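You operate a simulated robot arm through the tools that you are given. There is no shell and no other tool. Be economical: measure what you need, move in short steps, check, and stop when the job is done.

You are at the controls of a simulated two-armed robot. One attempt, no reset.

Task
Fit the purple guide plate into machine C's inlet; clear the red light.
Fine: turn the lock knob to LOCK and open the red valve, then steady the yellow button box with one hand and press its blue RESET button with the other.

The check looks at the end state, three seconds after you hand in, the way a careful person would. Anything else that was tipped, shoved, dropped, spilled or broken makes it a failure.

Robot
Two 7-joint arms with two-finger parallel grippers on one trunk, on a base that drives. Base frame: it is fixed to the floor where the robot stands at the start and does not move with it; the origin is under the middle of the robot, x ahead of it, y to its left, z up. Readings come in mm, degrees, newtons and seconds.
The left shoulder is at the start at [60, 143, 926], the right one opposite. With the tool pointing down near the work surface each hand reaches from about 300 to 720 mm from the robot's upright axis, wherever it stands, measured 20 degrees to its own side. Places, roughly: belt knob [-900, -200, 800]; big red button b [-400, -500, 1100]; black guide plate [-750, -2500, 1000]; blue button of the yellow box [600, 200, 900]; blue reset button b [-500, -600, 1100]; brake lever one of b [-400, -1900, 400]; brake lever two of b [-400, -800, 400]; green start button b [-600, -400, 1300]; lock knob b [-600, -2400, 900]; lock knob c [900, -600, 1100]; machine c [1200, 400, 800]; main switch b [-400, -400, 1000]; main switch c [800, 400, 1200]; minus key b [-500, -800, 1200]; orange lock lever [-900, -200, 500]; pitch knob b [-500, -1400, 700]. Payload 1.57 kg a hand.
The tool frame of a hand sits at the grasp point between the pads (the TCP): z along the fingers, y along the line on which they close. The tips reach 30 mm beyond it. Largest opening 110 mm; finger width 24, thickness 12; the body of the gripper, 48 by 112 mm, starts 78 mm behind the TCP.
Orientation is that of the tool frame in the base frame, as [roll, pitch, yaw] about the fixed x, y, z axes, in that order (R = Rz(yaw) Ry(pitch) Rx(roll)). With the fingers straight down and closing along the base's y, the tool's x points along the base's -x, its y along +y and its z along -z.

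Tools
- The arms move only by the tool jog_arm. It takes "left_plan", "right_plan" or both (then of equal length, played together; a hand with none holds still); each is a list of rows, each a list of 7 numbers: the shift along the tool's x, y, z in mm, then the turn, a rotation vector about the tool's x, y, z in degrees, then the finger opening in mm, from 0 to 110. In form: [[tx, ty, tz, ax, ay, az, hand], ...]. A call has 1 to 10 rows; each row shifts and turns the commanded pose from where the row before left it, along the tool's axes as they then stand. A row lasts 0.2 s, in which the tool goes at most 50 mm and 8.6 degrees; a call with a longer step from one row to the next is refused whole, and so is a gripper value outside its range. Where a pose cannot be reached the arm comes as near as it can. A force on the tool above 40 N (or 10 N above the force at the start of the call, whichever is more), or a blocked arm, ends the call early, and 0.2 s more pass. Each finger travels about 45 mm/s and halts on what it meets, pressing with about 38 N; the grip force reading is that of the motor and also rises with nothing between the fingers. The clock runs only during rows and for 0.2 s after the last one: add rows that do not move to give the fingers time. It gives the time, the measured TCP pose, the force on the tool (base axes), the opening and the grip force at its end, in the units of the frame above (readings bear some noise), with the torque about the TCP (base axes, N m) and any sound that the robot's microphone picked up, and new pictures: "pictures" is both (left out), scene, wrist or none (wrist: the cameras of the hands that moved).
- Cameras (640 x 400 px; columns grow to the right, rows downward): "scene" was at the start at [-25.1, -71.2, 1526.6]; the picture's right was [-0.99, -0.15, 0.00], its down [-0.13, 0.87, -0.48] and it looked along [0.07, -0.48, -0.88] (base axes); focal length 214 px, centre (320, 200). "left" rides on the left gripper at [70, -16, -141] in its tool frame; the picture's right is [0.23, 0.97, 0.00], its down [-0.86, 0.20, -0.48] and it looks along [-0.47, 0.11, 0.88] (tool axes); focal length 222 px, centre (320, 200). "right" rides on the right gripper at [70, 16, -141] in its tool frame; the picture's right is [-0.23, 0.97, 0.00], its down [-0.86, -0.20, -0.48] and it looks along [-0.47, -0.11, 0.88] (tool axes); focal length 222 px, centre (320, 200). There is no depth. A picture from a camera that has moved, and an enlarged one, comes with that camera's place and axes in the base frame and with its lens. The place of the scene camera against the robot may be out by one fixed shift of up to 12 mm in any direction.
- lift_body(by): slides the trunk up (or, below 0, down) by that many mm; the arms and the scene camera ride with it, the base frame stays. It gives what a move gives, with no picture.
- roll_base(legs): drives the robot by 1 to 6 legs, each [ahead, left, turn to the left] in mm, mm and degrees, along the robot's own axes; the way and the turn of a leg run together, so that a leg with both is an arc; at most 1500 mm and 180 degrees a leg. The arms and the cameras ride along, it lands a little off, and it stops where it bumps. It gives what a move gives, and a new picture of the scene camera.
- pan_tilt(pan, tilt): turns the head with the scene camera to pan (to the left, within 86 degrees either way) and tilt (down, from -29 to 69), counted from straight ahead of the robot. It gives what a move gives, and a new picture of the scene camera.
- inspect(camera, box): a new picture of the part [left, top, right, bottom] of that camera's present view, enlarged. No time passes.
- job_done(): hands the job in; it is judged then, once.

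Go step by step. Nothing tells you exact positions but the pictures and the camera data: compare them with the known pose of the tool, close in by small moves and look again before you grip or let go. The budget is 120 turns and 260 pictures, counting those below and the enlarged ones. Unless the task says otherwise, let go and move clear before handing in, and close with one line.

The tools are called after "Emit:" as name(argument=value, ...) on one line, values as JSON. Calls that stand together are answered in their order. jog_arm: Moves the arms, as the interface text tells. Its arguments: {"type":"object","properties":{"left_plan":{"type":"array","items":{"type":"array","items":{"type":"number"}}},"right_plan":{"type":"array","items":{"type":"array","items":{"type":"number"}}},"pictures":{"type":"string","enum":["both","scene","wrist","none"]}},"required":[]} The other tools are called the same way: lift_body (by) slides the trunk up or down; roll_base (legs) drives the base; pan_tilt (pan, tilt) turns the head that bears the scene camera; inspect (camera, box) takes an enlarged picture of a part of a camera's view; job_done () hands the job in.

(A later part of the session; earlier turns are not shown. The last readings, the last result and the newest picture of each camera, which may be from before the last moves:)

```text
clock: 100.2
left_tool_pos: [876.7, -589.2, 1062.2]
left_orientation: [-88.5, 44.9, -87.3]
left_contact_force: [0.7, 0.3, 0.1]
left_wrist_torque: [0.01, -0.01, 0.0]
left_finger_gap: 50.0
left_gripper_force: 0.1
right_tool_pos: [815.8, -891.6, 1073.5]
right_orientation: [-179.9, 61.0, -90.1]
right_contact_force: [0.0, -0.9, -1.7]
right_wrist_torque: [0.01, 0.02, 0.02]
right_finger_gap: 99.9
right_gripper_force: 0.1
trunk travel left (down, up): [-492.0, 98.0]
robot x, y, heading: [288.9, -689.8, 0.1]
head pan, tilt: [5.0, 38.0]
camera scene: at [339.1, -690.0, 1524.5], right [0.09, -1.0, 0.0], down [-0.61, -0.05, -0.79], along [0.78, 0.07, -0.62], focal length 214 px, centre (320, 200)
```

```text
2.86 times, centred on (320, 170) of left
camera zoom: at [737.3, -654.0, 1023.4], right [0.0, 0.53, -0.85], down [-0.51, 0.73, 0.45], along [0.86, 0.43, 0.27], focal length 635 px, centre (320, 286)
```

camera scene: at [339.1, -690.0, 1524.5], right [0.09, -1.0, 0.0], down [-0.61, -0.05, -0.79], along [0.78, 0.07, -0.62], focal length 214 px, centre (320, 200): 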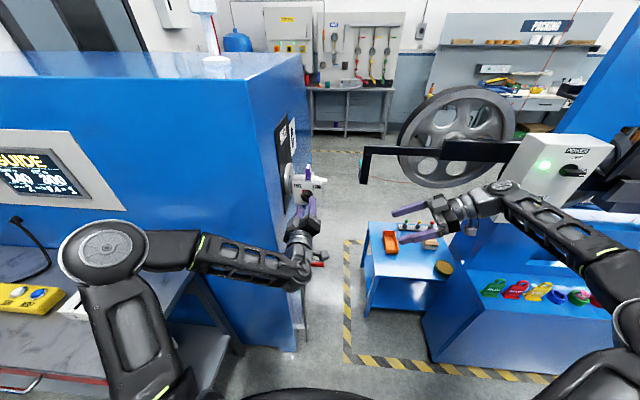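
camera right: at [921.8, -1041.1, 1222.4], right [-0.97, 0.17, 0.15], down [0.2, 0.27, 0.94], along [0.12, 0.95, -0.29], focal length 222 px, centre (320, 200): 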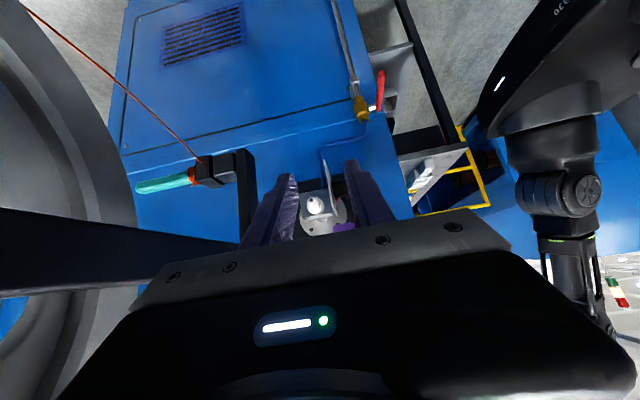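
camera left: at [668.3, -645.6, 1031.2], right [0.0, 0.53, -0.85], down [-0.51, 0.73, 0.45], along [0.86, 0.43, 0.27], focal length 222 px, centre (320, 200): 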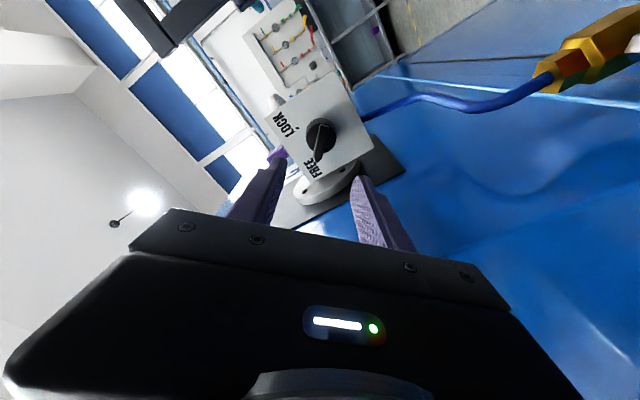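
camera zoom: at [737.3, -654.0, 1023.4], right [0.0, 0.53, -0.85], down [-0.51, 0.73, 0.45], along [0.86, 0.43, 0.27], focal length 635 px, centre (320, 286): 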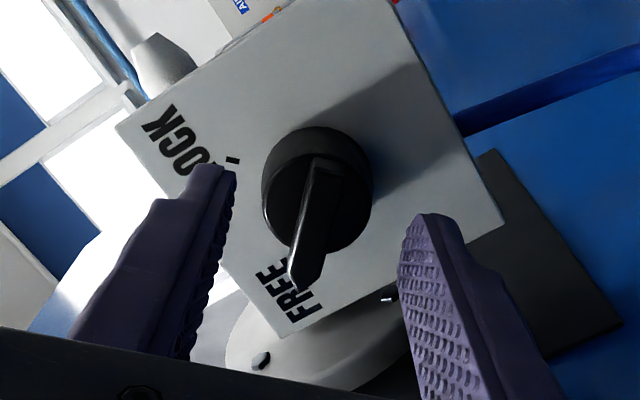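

Emit:
jog_arm(left_plan=[[-5, 1, 7, 0, 0, 0, 50], [0, 0, 7, 0, 0, 0, 50]], pictures="none")

Emit:
inspect(camera="left", box=[220, 100, 420, 240])

Emit:
inspect(camera="scene", box=[270, 150, 350, 260])

```text
clock: 100.8
left_tool_pos: [888.0, -585.8, 1068.1]
left_orientation: [-88.6, 45.0, -87.1]
left_contact_force: [0.1, -0.3, 0.4]
left_wrist_torque: [0.0, 0.0, 0.02]
left_finger_gap: 50.1
left_gripper_force: 0.0
right_tool_pos: [815.2, -893.5, 1074.1]
right_orientation: [-179.7, 61.0, -89.9]
right_contact_force: [1.3, 0.3, 0.2]
right_wrist_torque: [0.01, 0.02, -0.03]
right_finger_gap: 99.8
right_gripper_force: 0.1
trunk travel left (down, up): [-492.0, 98.0]
robot x, y, heading: [288.6, -690.1, -0.1]
head pan, tilt: [5.0, 38.0]
```

```text
2.86 times, centred on (320, 170) of left
camera zoom: at [749.9, -649.9, 1028.2], right [0.0, 0.53, -0.85], down [-0.51, 0.73, 0.46], along [0.86, 0.43, 0.27], focal length 635 px, centre (320, 286)
```

zoom: 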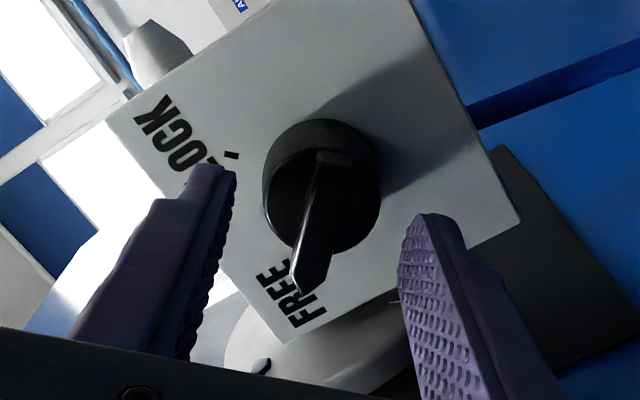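

```text
3.64 times, centred on (310, 205) of scene
camera zoom: at [337.2, -690.1, 1524.6], right [0.09, -1.0, 0.0], down [-0.61, -0.05, -0.79], along [0.78, 0.07, -0.62], focal length 780 px, centre (356, 182)
```

zoom: 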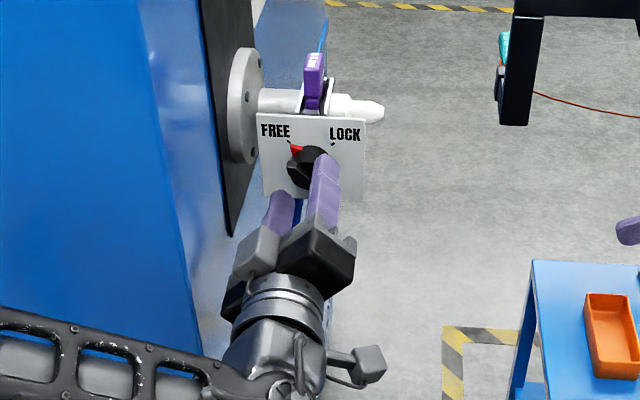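

Aligned. I'll move 3 mm further in and close on the bar.

Emit:
jog_arm(left_plan=[[0, 1, 3, 0, 0, 0, 50], [0, 0, 0, 0, 0, 0, 30], [0, 0, 0, 0, 0, 0, 10], [0, 0, 0, 0, 0, 0, 5], [0, 0, 0, 0, 0, 0, 5], [0, 0, 0, 0, 0, 0, 5]], pictures="none")

Emit:
inspect(camera="left", box=[220, 100, 420, 240])

```text
clock: 102.2
left_tool_pos: [892.3, -584.5, 1066.9]
left_orientation: [-88.6, 45.0, -87.3]
left_contact_force: [2.6, -1.5, 4.2]
left_wrist_torque: [-0.02, -0.15, -0.43]
left_finger_gap: 11.1
left_gripper_force: 28.5
right_tool_pos: [815.3, -894.3, 1073.8]
right_orientation: [-179.7, 61.0, -90.1]
right_contact_force: [-1.0, 0.0, -0.2]
right_wrist_torque: [0.03, -0.02, -0.03]
right_finger_gap: 100.1
right_gripper_force: 0.1
trunk travel left (down, up): [-492.0, 98.0]
robot x, y, heading: [288.3, -693.5, 0.0]
head pan, tilt: [5.0, 38.0]
```

```text
2.86 times, centred on (320, 170) of left
camera zoom: at [753.5, -649.7, 1028.4], right [0.0, 0.53, -0.85], down [-0.51, 0.73, 0.46], along [0.86, 0.43, 0.27], focal length 635 px, centre (320, 286)
```

zoom: 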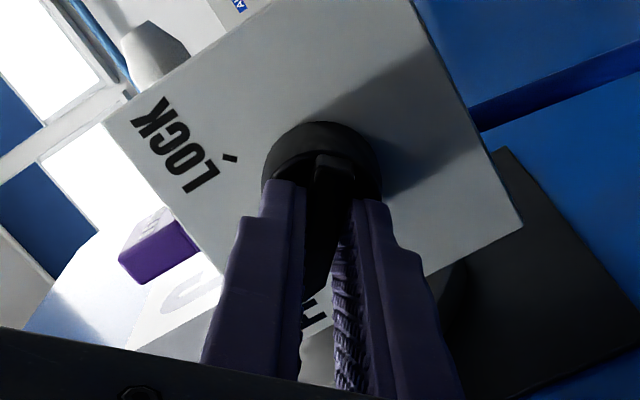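

Gripped (11 mm). I'll rotate clockwise toward LOCK in steps.

Emit:
jog_arm(left_plan=[[0, 0, 0, 0, 0, 7, 5], [0, 0, 0, 0, 0, 7, 5], [0, 0, 0, 0, 0, 7, 5], [0, 0, 0, 0, 0, 7, 5]], pictures="none")

Emit:
inspect(camera="left", box=[220, 100, 420, 240])

```text
clock: 103.2
left_tool_pos: [891.3, -585.1, 1067.4]
left_orientation: [-85.6, 73.0, -84.1]
left_contact_force: [7.3, -6.5, 12.9]
left_wrist_torque: [-0.06, -1.12, -0.2]
left_finger_gap: 11.1
left_gripper_force: 28.5
right_tool_pos: [813.8, -893.7, 1074.9]
right_orientation: [-179.7, 61.0, -90.0]
right_contact_force: [0.1, -0.1, -0.6]
right_wrist_torque: [-0.03, 0.01, 0.0]
right_finger_gap: 99.9
right_gripper_force: 0.1
trunk travel left (down, up): [-492.0, 98.0]
robot x, y, heading: [285.0, -688.8, -0.0]
head pan, tilt: [5.0, 38.0]
```

```text
2.86 times, centred on (320, 170) of left
camera zoom: at [753.4, -625.3, 1003.8], right [-0.01, 0.87, -0.5], down [-0.51, 0.43, 0.75], along [0.86, 0.26, 0.43], focal length 635 px, centre (320, 286)
```

zoom: 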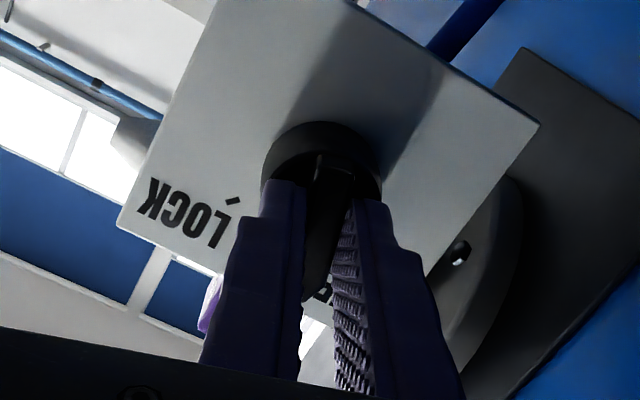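

Emit:
jog_arm(left_plan=[[-1, -0.8, 0, 0, 0, 7, 5], [0, 0, 0, 0, 0, 7, 5], [0, 0, 0, 0, 0, 7, 5], [0, 0, 0, 0, 0, 7, 5]], pictures="none")

Emit:
inspect(camera="left", box=[220, 100, 420, 240])

```text
clock: 104.2
left_tool_pos: [891.8, -587.0, 1068.9]
left_orientation: [83.7, 78.7, 85.2]
left_contact_force: [13.3, -10.5, 14.5]
left_wrist_torque: [-0.04, -0.8, -0.64]
left_finger_gap: 11.3
left_gripper_force: 28.2
right_tool_pos: [814.9, -894.2, 1071.9]
right_orientation: [-179.8, 61.0, -90.0]
right_contact_force: [0.6, 0.3, -0.9]
right_wrist_torque: [-0.02, 0.01, 0.02]
right_finger_gap: 99.8
right_gripper_force: 0.0
trunk travel left (down, up): [-492.0, 98.0]
robot x, y, heading: [289.8, -691.5, 0.1]
head pan, tilt: [5.0, 38.0]
```

```text
2.86 times, centred on (320, 170) of left
camera zoom: at [752.3, -592.7, 994.2], right [-0.03, 1.0, -0.03], down [-0.5, 0.02, 0.87], along [0.87, 0.04, 0.5], focal length 635 px, centre (320, 286)
```

zoom: 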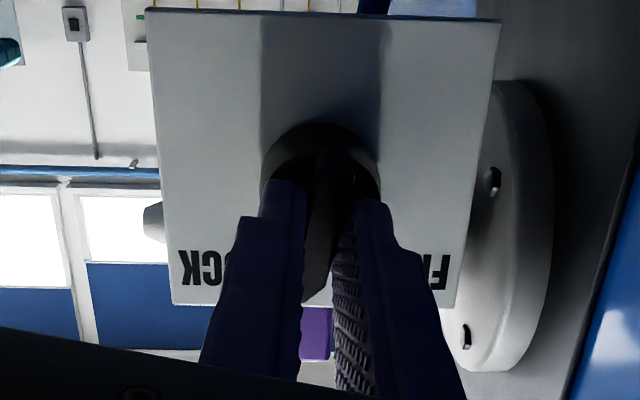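

Emit:
jog_arm(left_plan=[[-1.2, -0.8, -0.8, 0, 0, 7, 5], [0, 0, 0, 0, 0, 7, 5], [-0.4, -0.4, 0, 0, 0, 7, 5], [0, 0, 0, 0, 0, 7, 5], [0, 0, 0, 0, 0, 5, 5]], pictures="none")

Emit:
inspect(camera="left", box=[220, 100, 420, 240])

Emit:
inspect(camera="scene", box=[270, 150, 350, 260])

```text
clock: 105.4
left_tool_pos: [889.8, -588.5, 1066.3]
left_orientation: [88.7, 45.9, 90.6]
left_contact_force: [10.9, -10.9, 6.6]
left_wrist_torque: [0.05, -0.52, -1.01]
left_finger_gap: 11.3
left_gripper_force: 29.0
right_tool_pos: [815.6, -893.5, 1072.7]
right_orientation: [-179.9, 61.0, -90.1]
right_contact_force: [-0.3, -0.6, -0.8]
right_wrist_torque: [0.04, -0.03, 0.04]
right_finger_gap: 100.0
right_gripper_force: 0.1
trunk travel left (down, up): [-492.0, 98.0]
robot x, y, heading: [287.6, -687.8, 0.2]
head pan, tilt: [5.0, 38.0]
```

```text
2.86 times, centred on (320, 170) of left
camera zoom: at [750.2, -554.5, 1004.1], right [-0.03, 0.86, 0.51], down [-0.48, -0.47, 0.74], along [0.88, -0.22, 0.43], focal length 635 px, centre (320, 286)
```

zoom: 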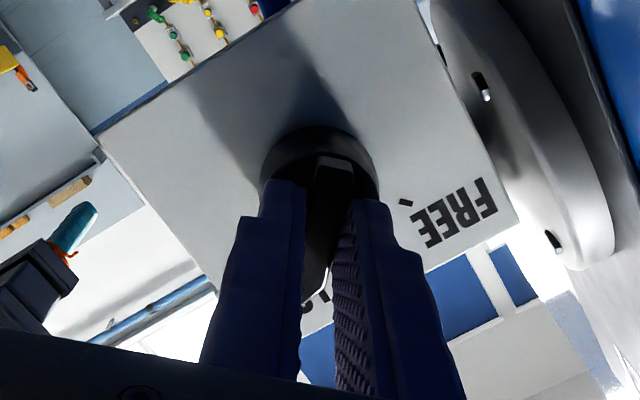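

```text
3.64 times, centred on (310, 205) of scene
camera zoom: at [338.4, -691.7, 1524.5], right [0.09, -1.0, 0.0], down [-0.61, -0.05, -0.79], along [0.78, 0.07, -0.62], focal length 780 px, centre (356, 182)
```

zoom: 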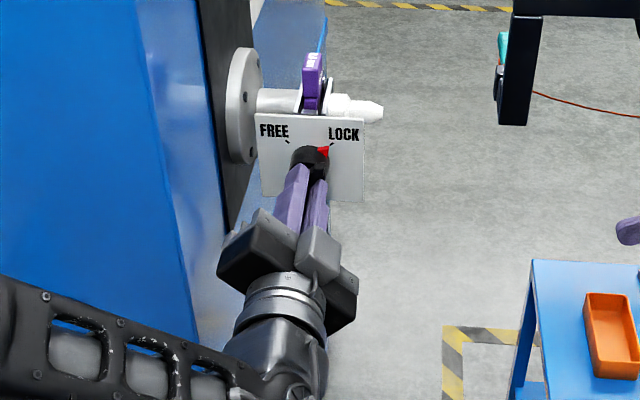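

The red pointer now stands at LOCK. A slight extra turn will feel for the stop, then I'll release and back off.

Emit:
jog_arm(left_plan=[[0, 0, 0, 0, 0, 2, 5], [0, 0, 0, 0, 0, 0, 5]], pictures="none")

Emit:
jog_arm(left_plan=[[0, 0, 0, 0, 0, 0, 25], [0, 0, 0, 0, 0, 0, 45], [0, 0, 0, 0, 0, 0, 45], [0, 0, -40, 0, 0, 0, 45], [0, 0, -40, 0, 0, 0, 45]], pictures="none")

Emit:
inspect(camera="scene", box=[270, 140, 350, 240])

Emit:
inspect(camera="left", box=[200, 60, 460, 240])

```text
clock: 106.0
left_tool_pos: [891.8, -587.7, 1066.9]
left_orientation: [88.6, 44.0, 90.8]
left_contact_force: [6.6, -13.5, 2.5]
left_wrist_torque: [-0.67, -0.05, -0.73]
left_finger_gap: 10.9
left_gripper_force: 28.3
right_tool_pos: [815.1, -894.3, 1073.2]
right_orientation: [-179.8, 61.1, -90.0]
right_contact_force: [0.2, 0.6, 0.3]
right_wrist_torque: [0.01, 0.01, -0.01]
right_finger_gap: 100.0
right_gripper_force: 0.1
trunk travel left (down, up): [-492.0, 98.0]
robot x, y, heading: [291.1, -693.9, 0.2]
head pan, tilt: [5.0, 38.0]
```

```text
clock: 107.2
left_tool_pos: [819.0, -592.4, 1066.3]
left_orientation: [88.5, 44.0, 90.7]
left_contact_force: [-0.1, -0.8, 0.0]
left_wrist_torque: [-0.01, 0.0, 0.03]
left_finger_gap: 44.9
left_gripper_force: 0.1
left hand out of reach, approached as far as the arm can: row 5
right_tool_pos: [815.1, -892.8, 1073.8]
right_orientation: [-179.7, 60.9, -90.0]
right_contact_force: [0.2, 0.9, -0.4]
right_wrist_torque: [0.01, 0.02, 0.0]
right_finger_gap: 100.1
right_gripper_force: 0.2
trunk travel left (down, up): [-492.0, 98.0]
robot x, y, heading: [287.2, -691.5, 0.3]
head pan, tilt: [5.0, 38.0]
```

```text
4.00 times, centred on (310, 190) of scene
camera zoom: at [337.6, -690.3, 1524.6], right [0.09, -1.0, 0.0], down [-0.61, -0.05, -0.79], along [0.78, 0.07, -0.62], focal length 858 px, centre (360, 240)
```

zoom: 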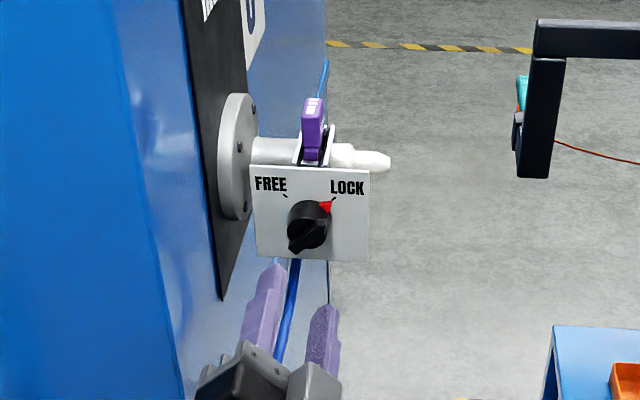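

```text
2.22 times, centred on (330, 150) of left
camera zoom: at [677.8, -557.4, 1004.7], right [-0.04, 0.84, 0.54], down [-0.48, -0.49, 0.73], along [0.88, -0.23, 0.42], focal length 494 px, centre (298, 311)
```

zoom: 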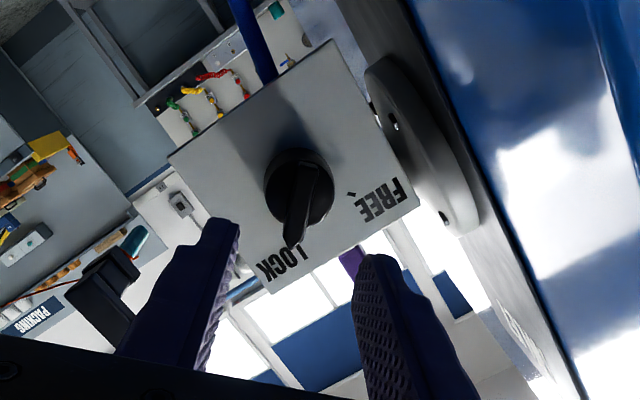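

The knob is locked. Now I'll look at the valve lever below.

Emit:
inspect(camera="scene", box=[270, 220, 370, 300])

Emit:
inspect(camera="right", box=[200, 0, 520, 200])

```text
5.00 times, centred on (320, 260) of scene
camera zoom: at [337.6, -690.3, 1524.6], right [0.09, -1.0, 0.0], down [-0.61, -0.05, -0.79], along [0.78, 0.07, -0.62], focal length 1072 px, centre (320, -100)
```

zoom: 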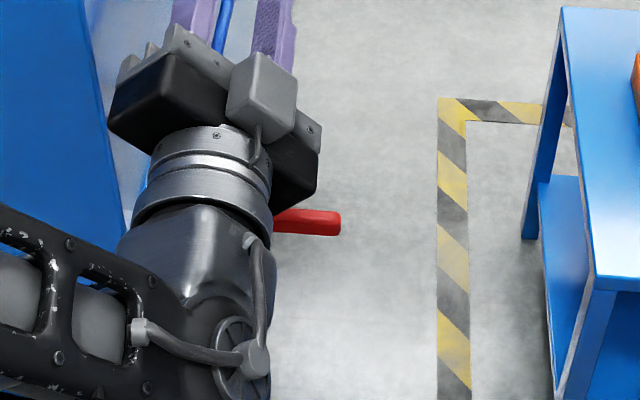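

```text
2.00 times, centred on (360, 100) of right
camera zoom: at [797.8, -1050.6, 1081.3], right [-0.97, 0.11, 0.2], down [0.2, 0.0, 0.98], along [0.11, 0.99, -0.02], focal length 444 px, centre (240, 400)
```

zoom: 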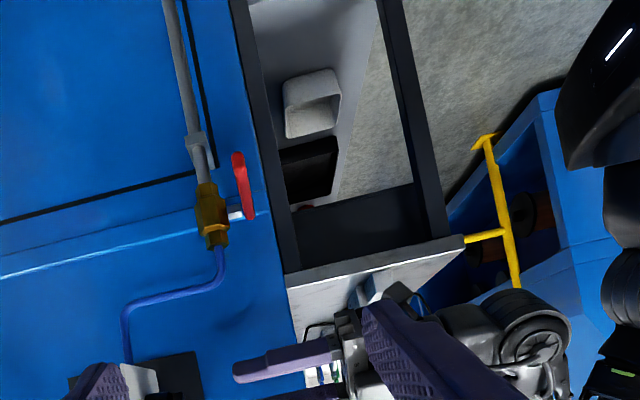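

The lever runs along -y from its pivot at about [803, -556, 863] to its end near y -656. First I'll bring the left hand back to a natural tool-down posture, out of the way.

Emit:
jog_arm(left_plan=[[0, 0, 0, 0, 0, -8, 45], [0, 0, 0, 0, 0, -8, 45], [0, 0, 0, 0, 0, -8, 45], [0, 0, 0, 0, 0, -8, 45], [0, 0, 0, 0, 0, -8, 45], [0, 0, 0, 0, 0, -4, 45], [0, 0, 0, 0, 8, 0, 45], [0, 0, 0, 0, 8, 0, 45], [0, 0, 0, 0, 8, 0, 45], [0, 0, 0, 0, 8, 0, 45]], pictures="none")

Emit:
jog_arm(left_plan=[[0, 0, 0, 0, 8, 0, 45], [0, 0, 0, 0, 8, 0, 45], [0, 0, 0, 0, 8, 0, 45], [0, 0, 0, 0, 8, 0, 45], [0, 0, 0, 0, 8, 0, 45], [0, 0, 0, 0, 8, 0, 45], [0, 0, 0, 0, 8, 0, 45]], pictures="scene")

```text
clock: 109.4
left_tool_pos: [817.3, -592.3, 1066.1]
left_orientation: [176.4, 59.0, 178.6]
left_contact_force: [-0.2, 0.0, 0.0]
left_wrist_torque: [0.01, 0.07, 0.0]
left_finger_gap: 44.9
left_gripper_force: 0.0
right_tool_pos: [815.2, -892.2, 1074.8]
right_orientation: [-179.8, 61.0, -90.0]
right_contact_force: [0.3, -0.4, 0.4]
right_wrist_torque: [0.02, 0.0, -0.03]
right_finger_gap: 100.3
right_gripper_force: 0.2
trunk travel left (down, up): [-492.0, 98.0]
robot x, y, heading: [283.7, -696.5, 0.0]
head pan, tilt: [5.0, 38.0]
```

```text
clock: 111.0
left_tool_pos: [817.0, -592.4, 1062.8]
left_orientation: [177.8, 4.1, -178.8]
left_contact_force: [0.9, -0.1, -0.7]
left_wrist_torque: [0.0, -0.03, -0.03]
left_finger_gap: 44.9
left_gripper_force: 0.0
left hand out of reach, approached as far as the arm can: row 7
right_tool_pos: [814.7, -893.9, 1073.6]
right_orientation: [-179.8, 61.0, -90.0]
right_contact_force: [0.7, -0.1, 0.4]
right_wrist_torque: [-0.01, -0.02, -0.02]
right_finger_gap: 100.1
right_gripper_force: 0.0
trunk travel left (down, up): [-492.0, 98.0]
robot x, y, heading: [287.2, -687.6, 0.0]
head pan, tilt: [5.0, 38.0]
camera scene: at [337.1, -691.2, 1524.6], right [0.09, -1.0, 0.0], down [-0.61, -0.05, -0.79], along [0.79, 0.07, -0.62], focal length 214 px, centre (320, 200)
```

scene: 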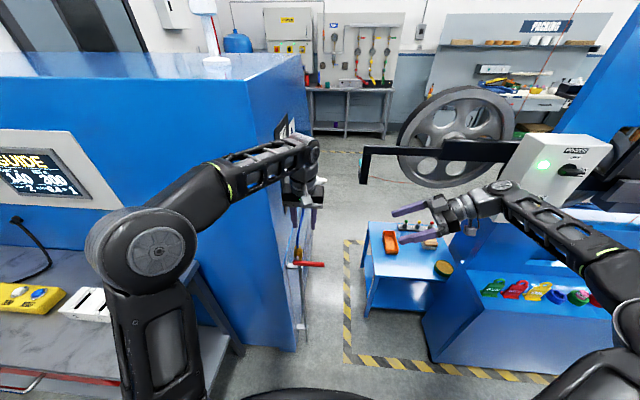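

Emit:
jog_arm(left_plan=[[42, 0, 0, 0, 0, 0, 45], [42, 0, 0, 0, 0, 0, 45], [42, 0, 0, 0, 0, 0, 45], [42, 0, 0, 0, 0, 0, 45], [42, 0, 0, 0, 0, 0, 45], [42, 0, 0, 0, 0, 0, 45], [0, 0, 0, 0, 0, 0, 45]], right_plan=[[0, 3, 0, 0, 0, 0, 50], [0, 3, 0, 0, 0, 0, 10], [-15, 3, 27, 0, 0, 0, 0], [-15, 3, 27, 0, 0, 0, 0], [-20, 3, 37, 0, 0, 0, 0], [-20, 3, 37, 0, 0, 0, 0], [-22, 0, 38, 0, 0, 0, 0]], pictures="both")

```text
clock: 112.6
left_tool_pos: [566.5, -598.4, 1047.5]
left_orientation: [178.1, 3.0, -178.3]
left_contact_force: [0.9, 0.4, 0.8]
left_wrist_torque: [-0.01, 0.0, -0.01]
left_finger_gap: 44.9
left_gripper_force: 0.1
right_tool_pos: [799.2, -702.5, 1074.1]
right_orientation: [-179.8, 60.9, -90.0]
right_contact_force: [0.2, 1.2, -0.7]
right_wrist_torque: [0.01, -0.01, 0.02]
right_finger_gap: 0.0
right_gripper_force: 21.4
trunk travel left (down, up): [-492.0, 98.0]
robot x, y, heading: [287.5, -692.8, -0.1]
head pan, tilt: [5.0, 38.0]
camera scene: at [338.0, -689.4, 1524.5], right [0.09, -1.0, 0.0], down [-0.61, -0.05, -0.79], along [0.78, 0.07, -0.62], focal length 214 px, centre (320, 200)
camera right: at [782.1, -860.2, 1081.7], right [-0.97, 0.11, 0.2], down [0.2, 0.0, 0.98], along [0.11, 0.99, -0.02], focal length 222 px, centre (320, 200)
camera left: at [490.1, -620.8, 1185.6], right [-0.26, 0.97, 0.02], down [0.82, 0.21, 0.53], along [0.51, 0.15, -0.85], focal length 222 px, centre (320, 200)
```

scene: 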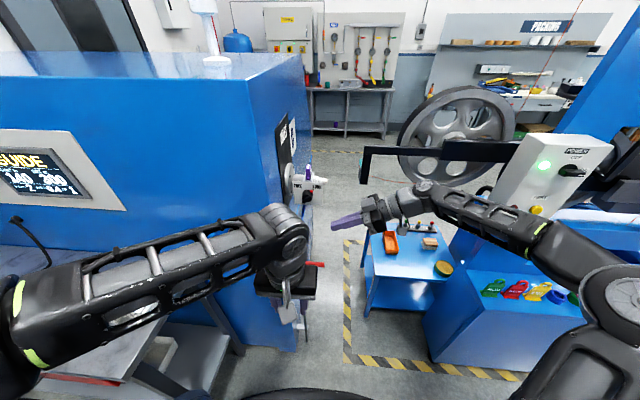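
right: 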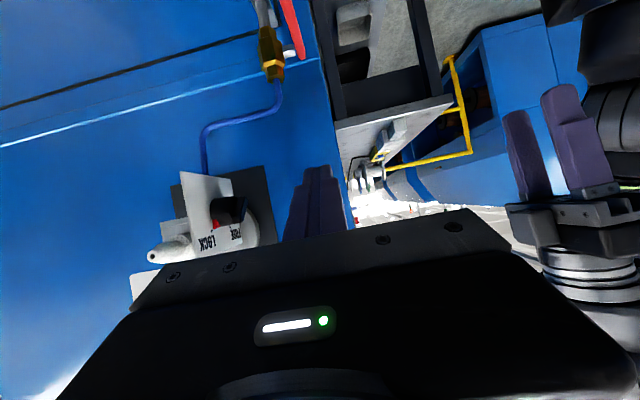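
left: 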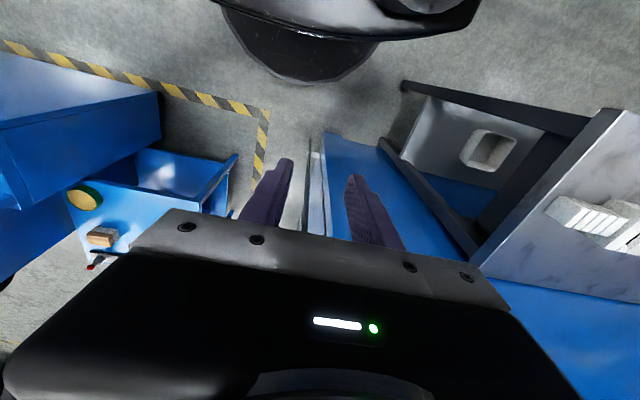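

Emit:
lift_body(by=-150)

Emit:
pan_tilt(pan=0, tilt=40)

Emit:
inspect(camera="right", box=[200, 40, 400, 200])

Emit:
inspect(camera="scene", box=[260, 150, 380, 260])

```text
clock: 114.4
left_tool_pos: [567.2, -600.0, 897.4]
left_orientation: [178.1, 3.1, -178.4]
left_contact_force: [-1.1, -0.5, -1.1]
left_wrist_torque: [-0.01, 0.02, 0.0]
left_finger_gap: 44.8
left_gripper_force: 0.1
right_tool_pos: [798.6, -702.8, 924.0]
right_orientation: [-179.8, 60.9, -89.9]
right_contact_force: [0.0, 0.2, 0.5]
right_wrist_torque: [0.02, 0.03, 0.0]
right_finger_gap: 0.2
right_gripper_force: 21.4
trunk travel left (down, up): [-342.0, 248.0]
robot x, y, heading: [288.0, -692.2, 0.0]
head pan, tilt: [5.0, 38.0]
```

```text
clock: 115.0
left_tool_pos: [566.5, -599.5, 898.0]
left_orientation: [178.2, 3.0, -178.5]
left_contact_force: [-0.2, 0.8, -0.8]
left_wrist_torque: [0.01, -0.03, 0.02]
left_finger_gap: 45.0
left_gripper_force: 0.0
right_tool_pos: [798.7, -703.9, 924.8]
right_orientation: [-179.8, 61.0, -90.0]
right_contact_force: [0.3, -0.6, 0.7]
right_wrist_torque: [0.01, 0.03, 0.0]
right_finger_gap: 0.0
right_gripper_force: 21.4
trunk travel left (down, up): [-342.0, 248.0]
robot x, y, heading: [285.7, -693.9, -0.0]
head pan, tilt: [0.0, 40.0]
camera scene: at [336.4, -697.4, 1371.6], right [0.0, -1.0, 0.0], down [-0.64, 0.0, -0.77], along [0.77, 0.0, -0.64], focal length 214 px, centre (320, 200)
```

scene: 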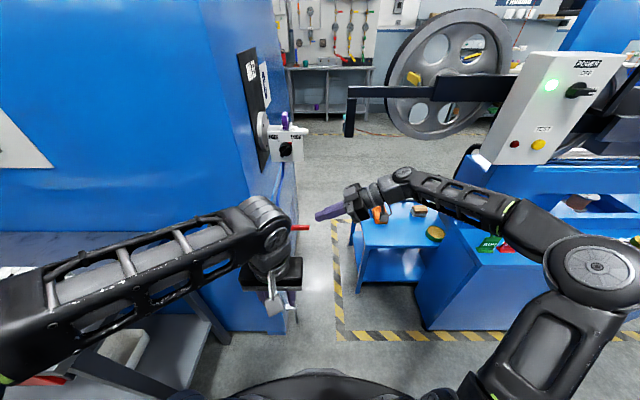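

```text
2.50 times, centred on (300, 120) of right
camera zoom: at [781.8, -860.8, 932.2], right [-0.97, 0.11, 0.2], down [0.2, 0.0, 0.98], along [0.11, 0.99, -0.02], focal length 555 px, centre (370, 400)
```

zoom: 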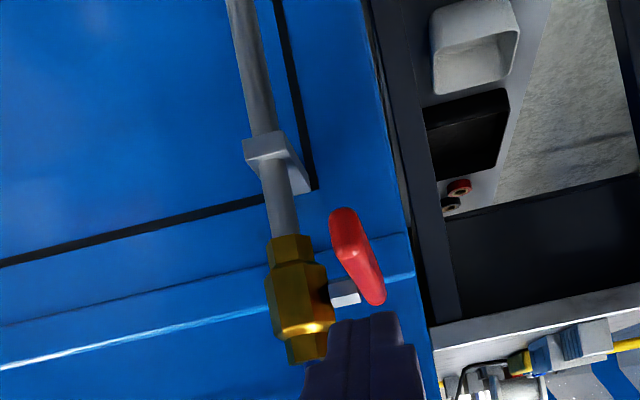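

```text
3.64 times, centred on (320, 205) of scene
camera zoom: at [336.4, -697.4, 1371.6], right [0.0, -1.0, 0.0], down [-0.64, 0.0, -0.77], along [0.77, 0.0, -0.64], focal length 780 px, centre (320, 182)
```

zoom: 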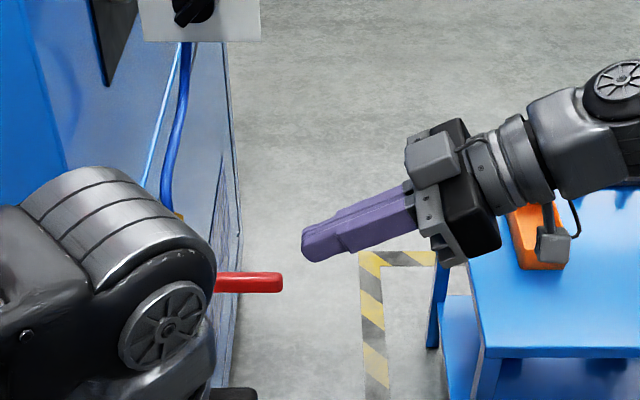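

The lever end is at about [802, -656, 862]. I'll bring the closed fingers over it and press down gently.

Emit:
jog_arm(right_plan=[[-1.6, -2, 48, 0, 0, 0, 0], [9.3, 0, 8, 0, 0, 0, 0], [0, 0, 0, 0, 0, 0, 0]], pictures="none")

Emit:
inspect(camera="right", box=[200, 40, 400, 200])

Emit:
inspect(camera="scene", box=[280, 180, 360, 260])

```text
clock: 115.8
left_tool_pos: [565.7, -599.2, 899.3]
left_orientation: [178.0, 3.2, -178.5]
left_contact_force: [0.6, 0.7, 0.5]
left_wrist_torque: [0.01, 0.03, 0.04]
left_finger_gap: 45.1
left_gripper_force: 0.0
right_tool_pos: [803.6, -657.0, 900.1]
right_orientation: [-178.5, 61.4, -89.2]
right_contact_force: [-2.0, -3.1, 15.5]
right_wrist_torque: [0.22, 0.08, 0.28]
right_finger_gap: 0.0
right_gripper_force: 21.5
trunk travel left (down, up): [-342.0, 248.0]
robot x, y, heading: [287.5, -690.7, -0.0]
head pan, tilt: [0.0, 40.0]
stopped in row 3 (right hand): the force on the tool passed its limit (the readings are from after the stop); the commanded pose is now the measured one
```

```text
2.50 times, centred on (300, 120) of right
camera zoom: at [784.7, -815.0, 905.1], right [-0.98, 0.12, 0.19], down [0.19, -0.02, 0.98], along [0.12, 0.99, -0.01], focal length 555 px, centre (370, 400)
```

zoom: 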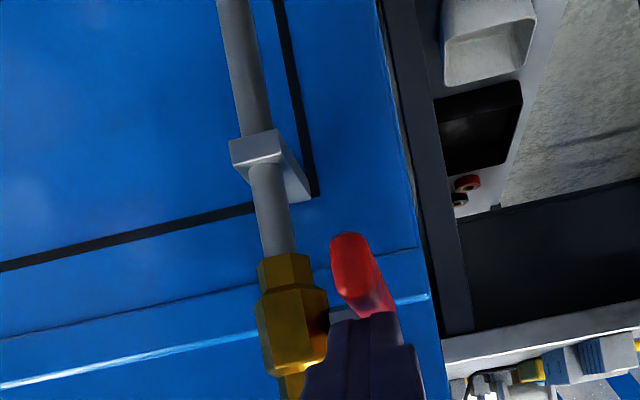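

```text
5.00 times, centred on (320, 220) of scene
camera zoom: at [334.8, -698.5, 1371.7], right [0.0, -1.0, 0.0], down [-0.64, 0.0, -0.77], along [0.77, 0.0, -0.64], focal length 1072 px, centre (320, 100)
```

zoom: 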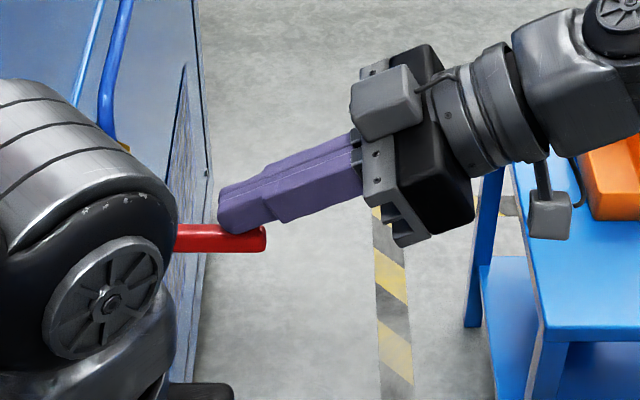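

The lever doesn't yield downward: the force limit was hit with no motion. So it must open upward. I'll go round and under the lever end.

Emit:
jog_arm(right_plan=[[-8.75, 0, -4.85, 0, 0, 0, 0], [21.8, 0, -39.4, 0, 0, 0, 0], [41.8, 0, 17.4, 0, 0, 0, 0], [21.9, 0, 12.1, 0, 0, 0, 0], [-18.9, 0, 34.1, 0, 0, 0, 0], [0, 0, 0, 0, 0, 0, 0]], pictures="none")

Emit:
inspect(camera="right", box=[200, 40, 400, 200])

Emit:
inspect(camera="scene", box=[280, 180, 360, 260])

```text
clock: 117.2
left_tool_pos: [567.1, -598.7, 898.0]
left_orientation: [178.1, 3.1, -178.3]
left_contact_force: [0.2, 0.0, -0.3]
left_wrist_torque: [-0.03, 0.01, 0.01]
left_finger_gap: 45.0
left_gripper_force: 0.0
right_tool_pos: [803.9, -667.7, 836.2]
right_orientation: [-179.0, 61.3, -89.7]
right_contact_force: [-0.5, -0.3, -0.3]
right_wrist_torque: [0.01, 0.02, 0.03]
right_finger_gap: 0.0
right_gripper_force: 21.1
trunk travel left (down, up): [-342.0, 248.0]
robot x, y, heading: [281.5, -693.1, -0.1]
head pan, tilt: [0.0, 40.0]
```

```text
2.50 times, centred on (300, 120) of right
camera zoom: at [785.7, -826.1, 843.0], right [-0.97, 0.12, 0.19], down [0.19, -0.01, 0.98], along [0.12, 0.99, -0.01], focal length 555 px, centre (370, 400)
```

zoom: 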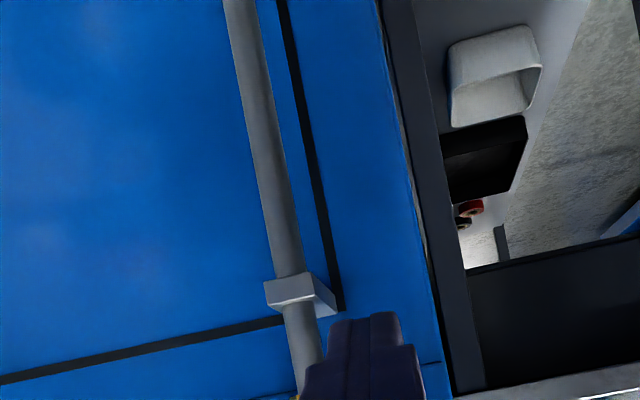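

```text
5.00 times, centred on (320, 220) of scene
camera zoom: at [336.4, -697.6, 1371.6], right [0.0, -1.0, 0.0], down [-0.64, 0.0, -0.77], along [0.77, 0.0, -0.64], focal length 1072 px, centre (320, 100)
```

zoom: 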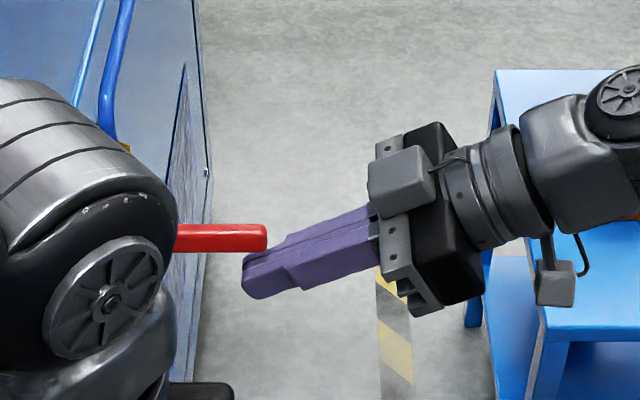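

The tip is under the lever end. I'll push up gently.

Emit:
jog_arm(right_plan=[[-11.2, 0, -0.5, 0, 0, 0, 0], [-9, 0, -3, 0, 0, 0, 0], [-9, 0, -3, 0, 0, 0, 0], [-9, 0, -3, 0, 0, 0, 0], [0, 0, 0, 0, 0, 0, 0]], pictures="none")

Emit:
inspect(camera="scene", box=[280, 180, 360, 260])

```text
clock: 118.4
left_tool_pos: [567.9, -600.6, 898.6]
left_orientation: [178.2, 3.2, -178.4]
left_contact_force: [0.0, -0.7, 0.7]
left_wrist_torque: [0.01, 0.0, 0.01]
left_finger_gap: 44.8
left_gripper_force: 0.1
right_tool_pos: [803.4, -658.2, 874.5]
right_orientation: [-178.9, 61.5, -89.6]
right_contact_force: [-0.5, 0.8, -0.9]
right_wrist_torque: [-0.03, 0.01, 0.01]
right_finger_gap: 0.0
right_gripper_force: 21.1
trunk travel left (down, up): [-342.0, 248.0]
robot x, y, heading: [288.1, -693.2, -0.2]
head pan, tilt: [0.0, 40.0]
```

```text
5.00 times, centred on (320, 220) of scene
camera zoom: at [336.3, -697.7, 1371.6], right [0.0, -1.0, 0.0], down [-0.64, 0.0, -0.77], along [0.77, 0.0, -0.64], focal length 1072 px, centre (320, 100)
```

zoom: 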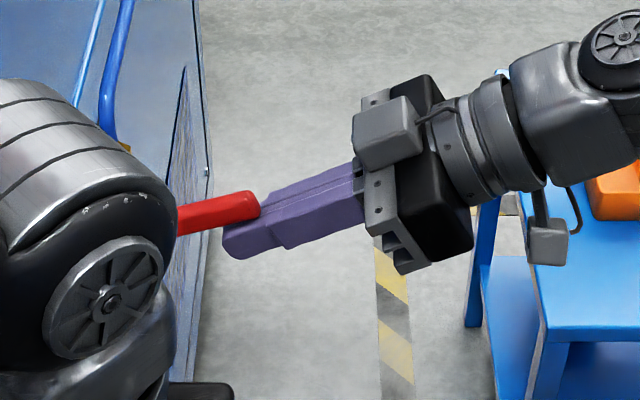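

It yields upward. I'll follow the arc.

Emit:
jog_arm(right_plan=[[-11.4, 0, -6.3, 0, 0, 0, 0], [-11.4, 0, -6.3, 0, 0, 0, 0], [-13.1, 0, 1.5, 0, 0, 0, 0], [-13.1, 0, 1.5, 0, 0, 0, 0], [-13.1, 0, 1.5, 0, 0, 0, 0], [0, 0, 0, 0, 0, 0, 0]], pictures="none")

Emit:
inspect(camera="scene", box=[270, 160, 370, 260])

Emit:
inspect(camera="right", box=[200, 40, 400, 200])

```text
clock: 119.8
left_tool_pos: [566.4, -598.4, 898.1]
left_orientation: [178.1, 3.1, -178.4]
left_contact_force: [0.0, 0.0, -0.7]
left_wrist_torque: [-0.01, -0.02, 0.0]
left_finger_gap: 45.3
left_gripper_force: 0.1
right_tool_pos: [802.9, -634.7, 932.6]
right_orientation: [-179.0, 61.3, -89.7]
right_contact_force: [-1.1, -0.9, 0.0]
right_wrist_torque: [0.0, -0.01, -0.01]
right_finger_gap: 0.0
right_gripper_force: 20.6
trunk travel left (down, up): [-342.0, 248.0]
robot x, y, heading: [285.2, -690.9, 0.1]
head pan, tilt: [0.0, 40.0]
```

```text
4.00 times, centred on (320, 210) of scene
camera zoom: at [336.3, -697.7, 1371.6], right [0.0, -1.0, 0.0], down [-0.64, 0.0, -0.77], along [0.77, 0.0, -0.64], focal length 858 px, centre (320, 160)
```

zoom: 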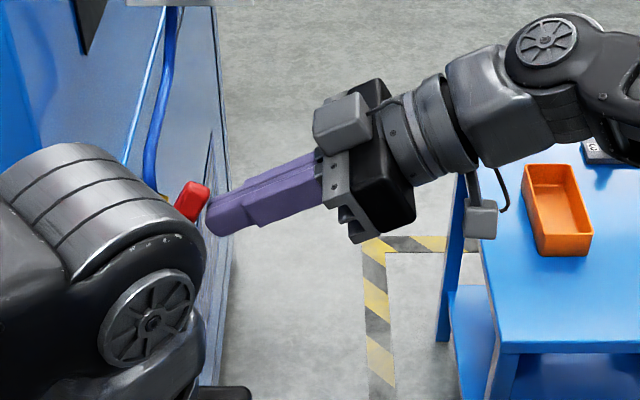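

```text
2.50 times, centred on (300, 120) of right
camera zoom: at [785.1, -792.7, 939.0], right [-0.97, 0.12, 0.19], down [0.19, -0.01, 0.98], along [0.12, 0.99, -0.01], focal length 555 px, centre (370, 400)
```

zoom: 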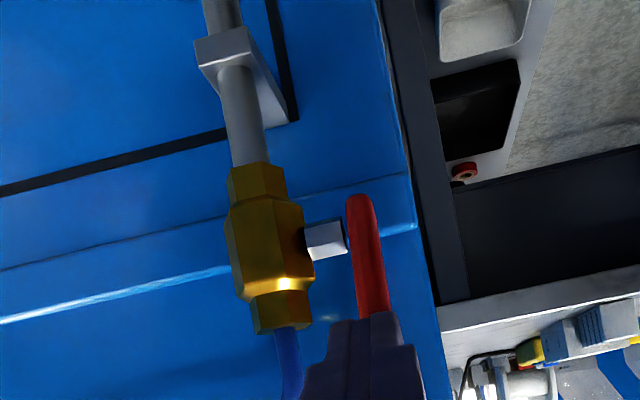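

Emit:
jog_arm(right_plan=[[-10.7, 0, 9, 0, 0, 0, 0], [-10.7, 0, 9, 0, 0, 0, 0], [-10.7, 0, 9, 0, 0, 0, 0], [-3, 0, 4, 0, 0, 0, 0], [0, 0, 0, 0, 0, 0, 0]], pictures="none")

Emit:
inspect(camera="scene", box=[270, 160, 370, 260])

Emit:
inspect(camera="right", box=[200, 40, 400, 200])

```text
clock: 120.9
left_tool_pos: [566.5, -602.1, 899.1]
left_orientation: [178.0, 3.1, -178.7]
left_contact_force: [-0.1, -0.7, -0.1]
left_wrist_torque: [0.0, -0.03, -0.01]
left_finger_gap: 45.0
left_gripper_force: 0.0
right_tool_pos: [803.8, -598.4, 946.8]
right_orientation: [-179.2, 60.9, -90.2]
right_contact_force: [-6.8, -19.1, 3.3]
right_wrist_torque: [0.05, 0.12, 0.22]
right_finger_gap: 0.1
right_gripper_force: 21.2
trunk travel left (down, up): [-342.0, 248.0]
robot x, y, heading: [284.5, -689.5, -0.1]
head pan, tilt: [0.0, 40.0]
stopped in row 5 (right hand): the force on the tool passed its limit (the readings are from after the stop); the commanded pose is now the measured one
```

```text
4.00 times, centred on (320, 210) of scene
camera zoom: at [334.5, -701.1, 1371.9], right [0.0, -1.0, 0.0], down [-0.64, 0.0, -0.77], along [0.77, 0.0, -0.64], focal length 858 px, centre (320, 160)
```

zoom: 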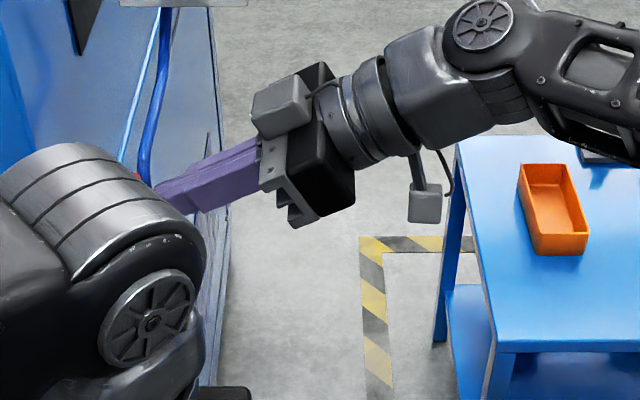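

```text
2.50 times, centred on (300, 120) of right
camera zoom: at [784.7, -756.8, 953.6], right [-0.97, 0.13, 0.19], down [0.19, -0.01, 0.98], along [0.12, 0.99, -0.02], focal length 555 px, centre (370, 400)
```

zoom: 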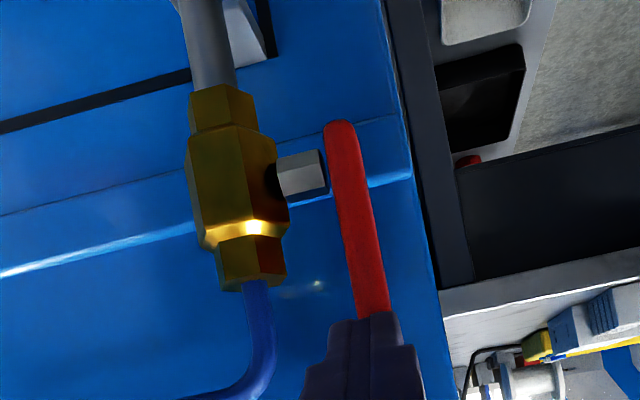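

A firm stop with the lever parallel to the pipe: the valve is open. I'll withdraw the right hand and check.

Emit:
jog_arm(left_plan=[[20, 0, 0, 0, 0, 0, 60], [40, 0, 0, 0, 0, 0, 60], [40, 0, 0, 0, 0, 0, 60], [40, 0, 0, 0, 0, 0, 60]], right_plan=[[8, 0, -14, 0, 0, 0, 0], [17, 0, -31, 0, 0, 0, 0], [17, 0, -31, 0, 0, 0, 0], [17, 0, -31, 0, 0, 0, 0]], pictures="scene")

Emit:
inspect(camera="right", box=[150, 0, 450, 200])

Emit:
inspect(camera="scene", box=[230, 90, 350, 250])

```text
clock: 121.9
left_tool_pos: [434.2, -609.0, 866.7]
left_orientation: [178.1, 3.1, -178.5]
left_contact_force: [-0.2, -0.7, -0.7]
left_wrist_torque: [-0.01, -0.01, 0.01]
left_finger_gap: 59.9
left_gripper_force: 0.1
left hand out of reach, approached as far as the arm can: row 4
right_tool_pos: [801.6, -717.7, 945.7]
right_orientation: [-179.2, 61.0, -89.9]
right_contact_force: [-0.7, 0.3, -0.3]
right_wrist_torque: [-0.02, -0.01, 0.01]
right_finger_gap: 0.2
right_gripper_force: 21.4
trunk travel left (down, up): [-342.0, 248.0]
robot x, y, heading: [286.1, -687.2, -0.2]
head pan, tilt: [0.0, 40.0]
camera scene: at [335.5, -698.3, 1371.7], right [0.0, -1.0, 0.0], down [-0.64, 0.0, -0.77], along [0.77, 0.0, -0.64], focal length 214 px, centre (320, 200)
```

scene: 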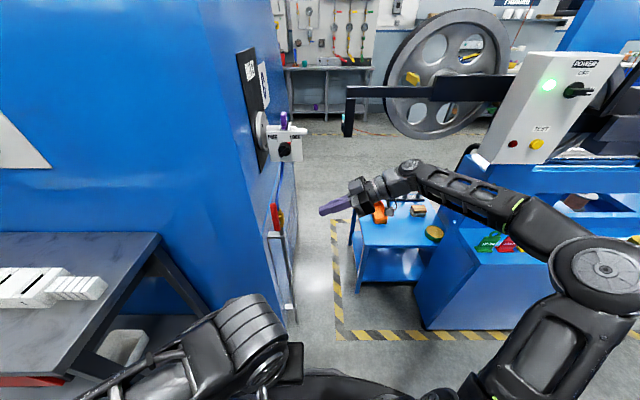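

```text
2.00 times, centred on (300, 100) of right
camera zoom: at [782.7, -874.5, 953.3], right [-0.97, 0.12, 0.19], down [0.19, 0.0, 0.98], along [0.12, 0.99, -0.02], focal length 444 px, centre (360, 400)
```

zoom: 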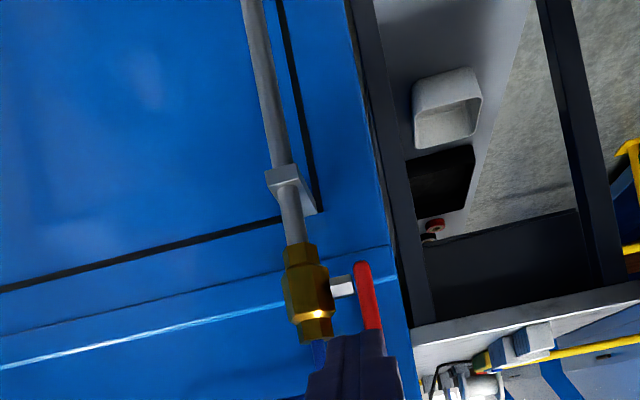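

```text
2.50 times, centred on (290, 170) of scene
camera zoom: at [335.5, -698.3, 1371.7], right [0.0, -1.0, 0.0], down [-0.64, 0.0, -0.77], along [0.77, 0.0, -0.64], focal length 536 px, centre (395, 275)
```

zoom: 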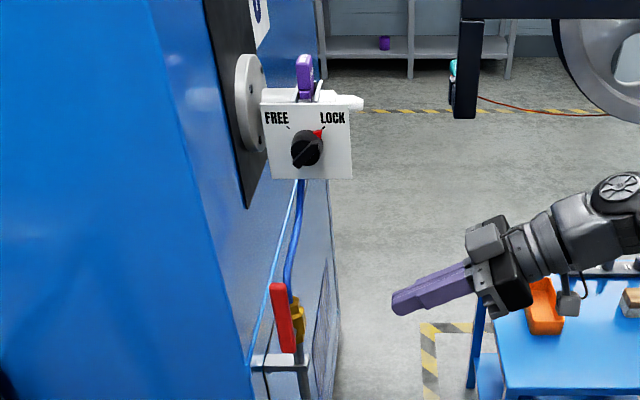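

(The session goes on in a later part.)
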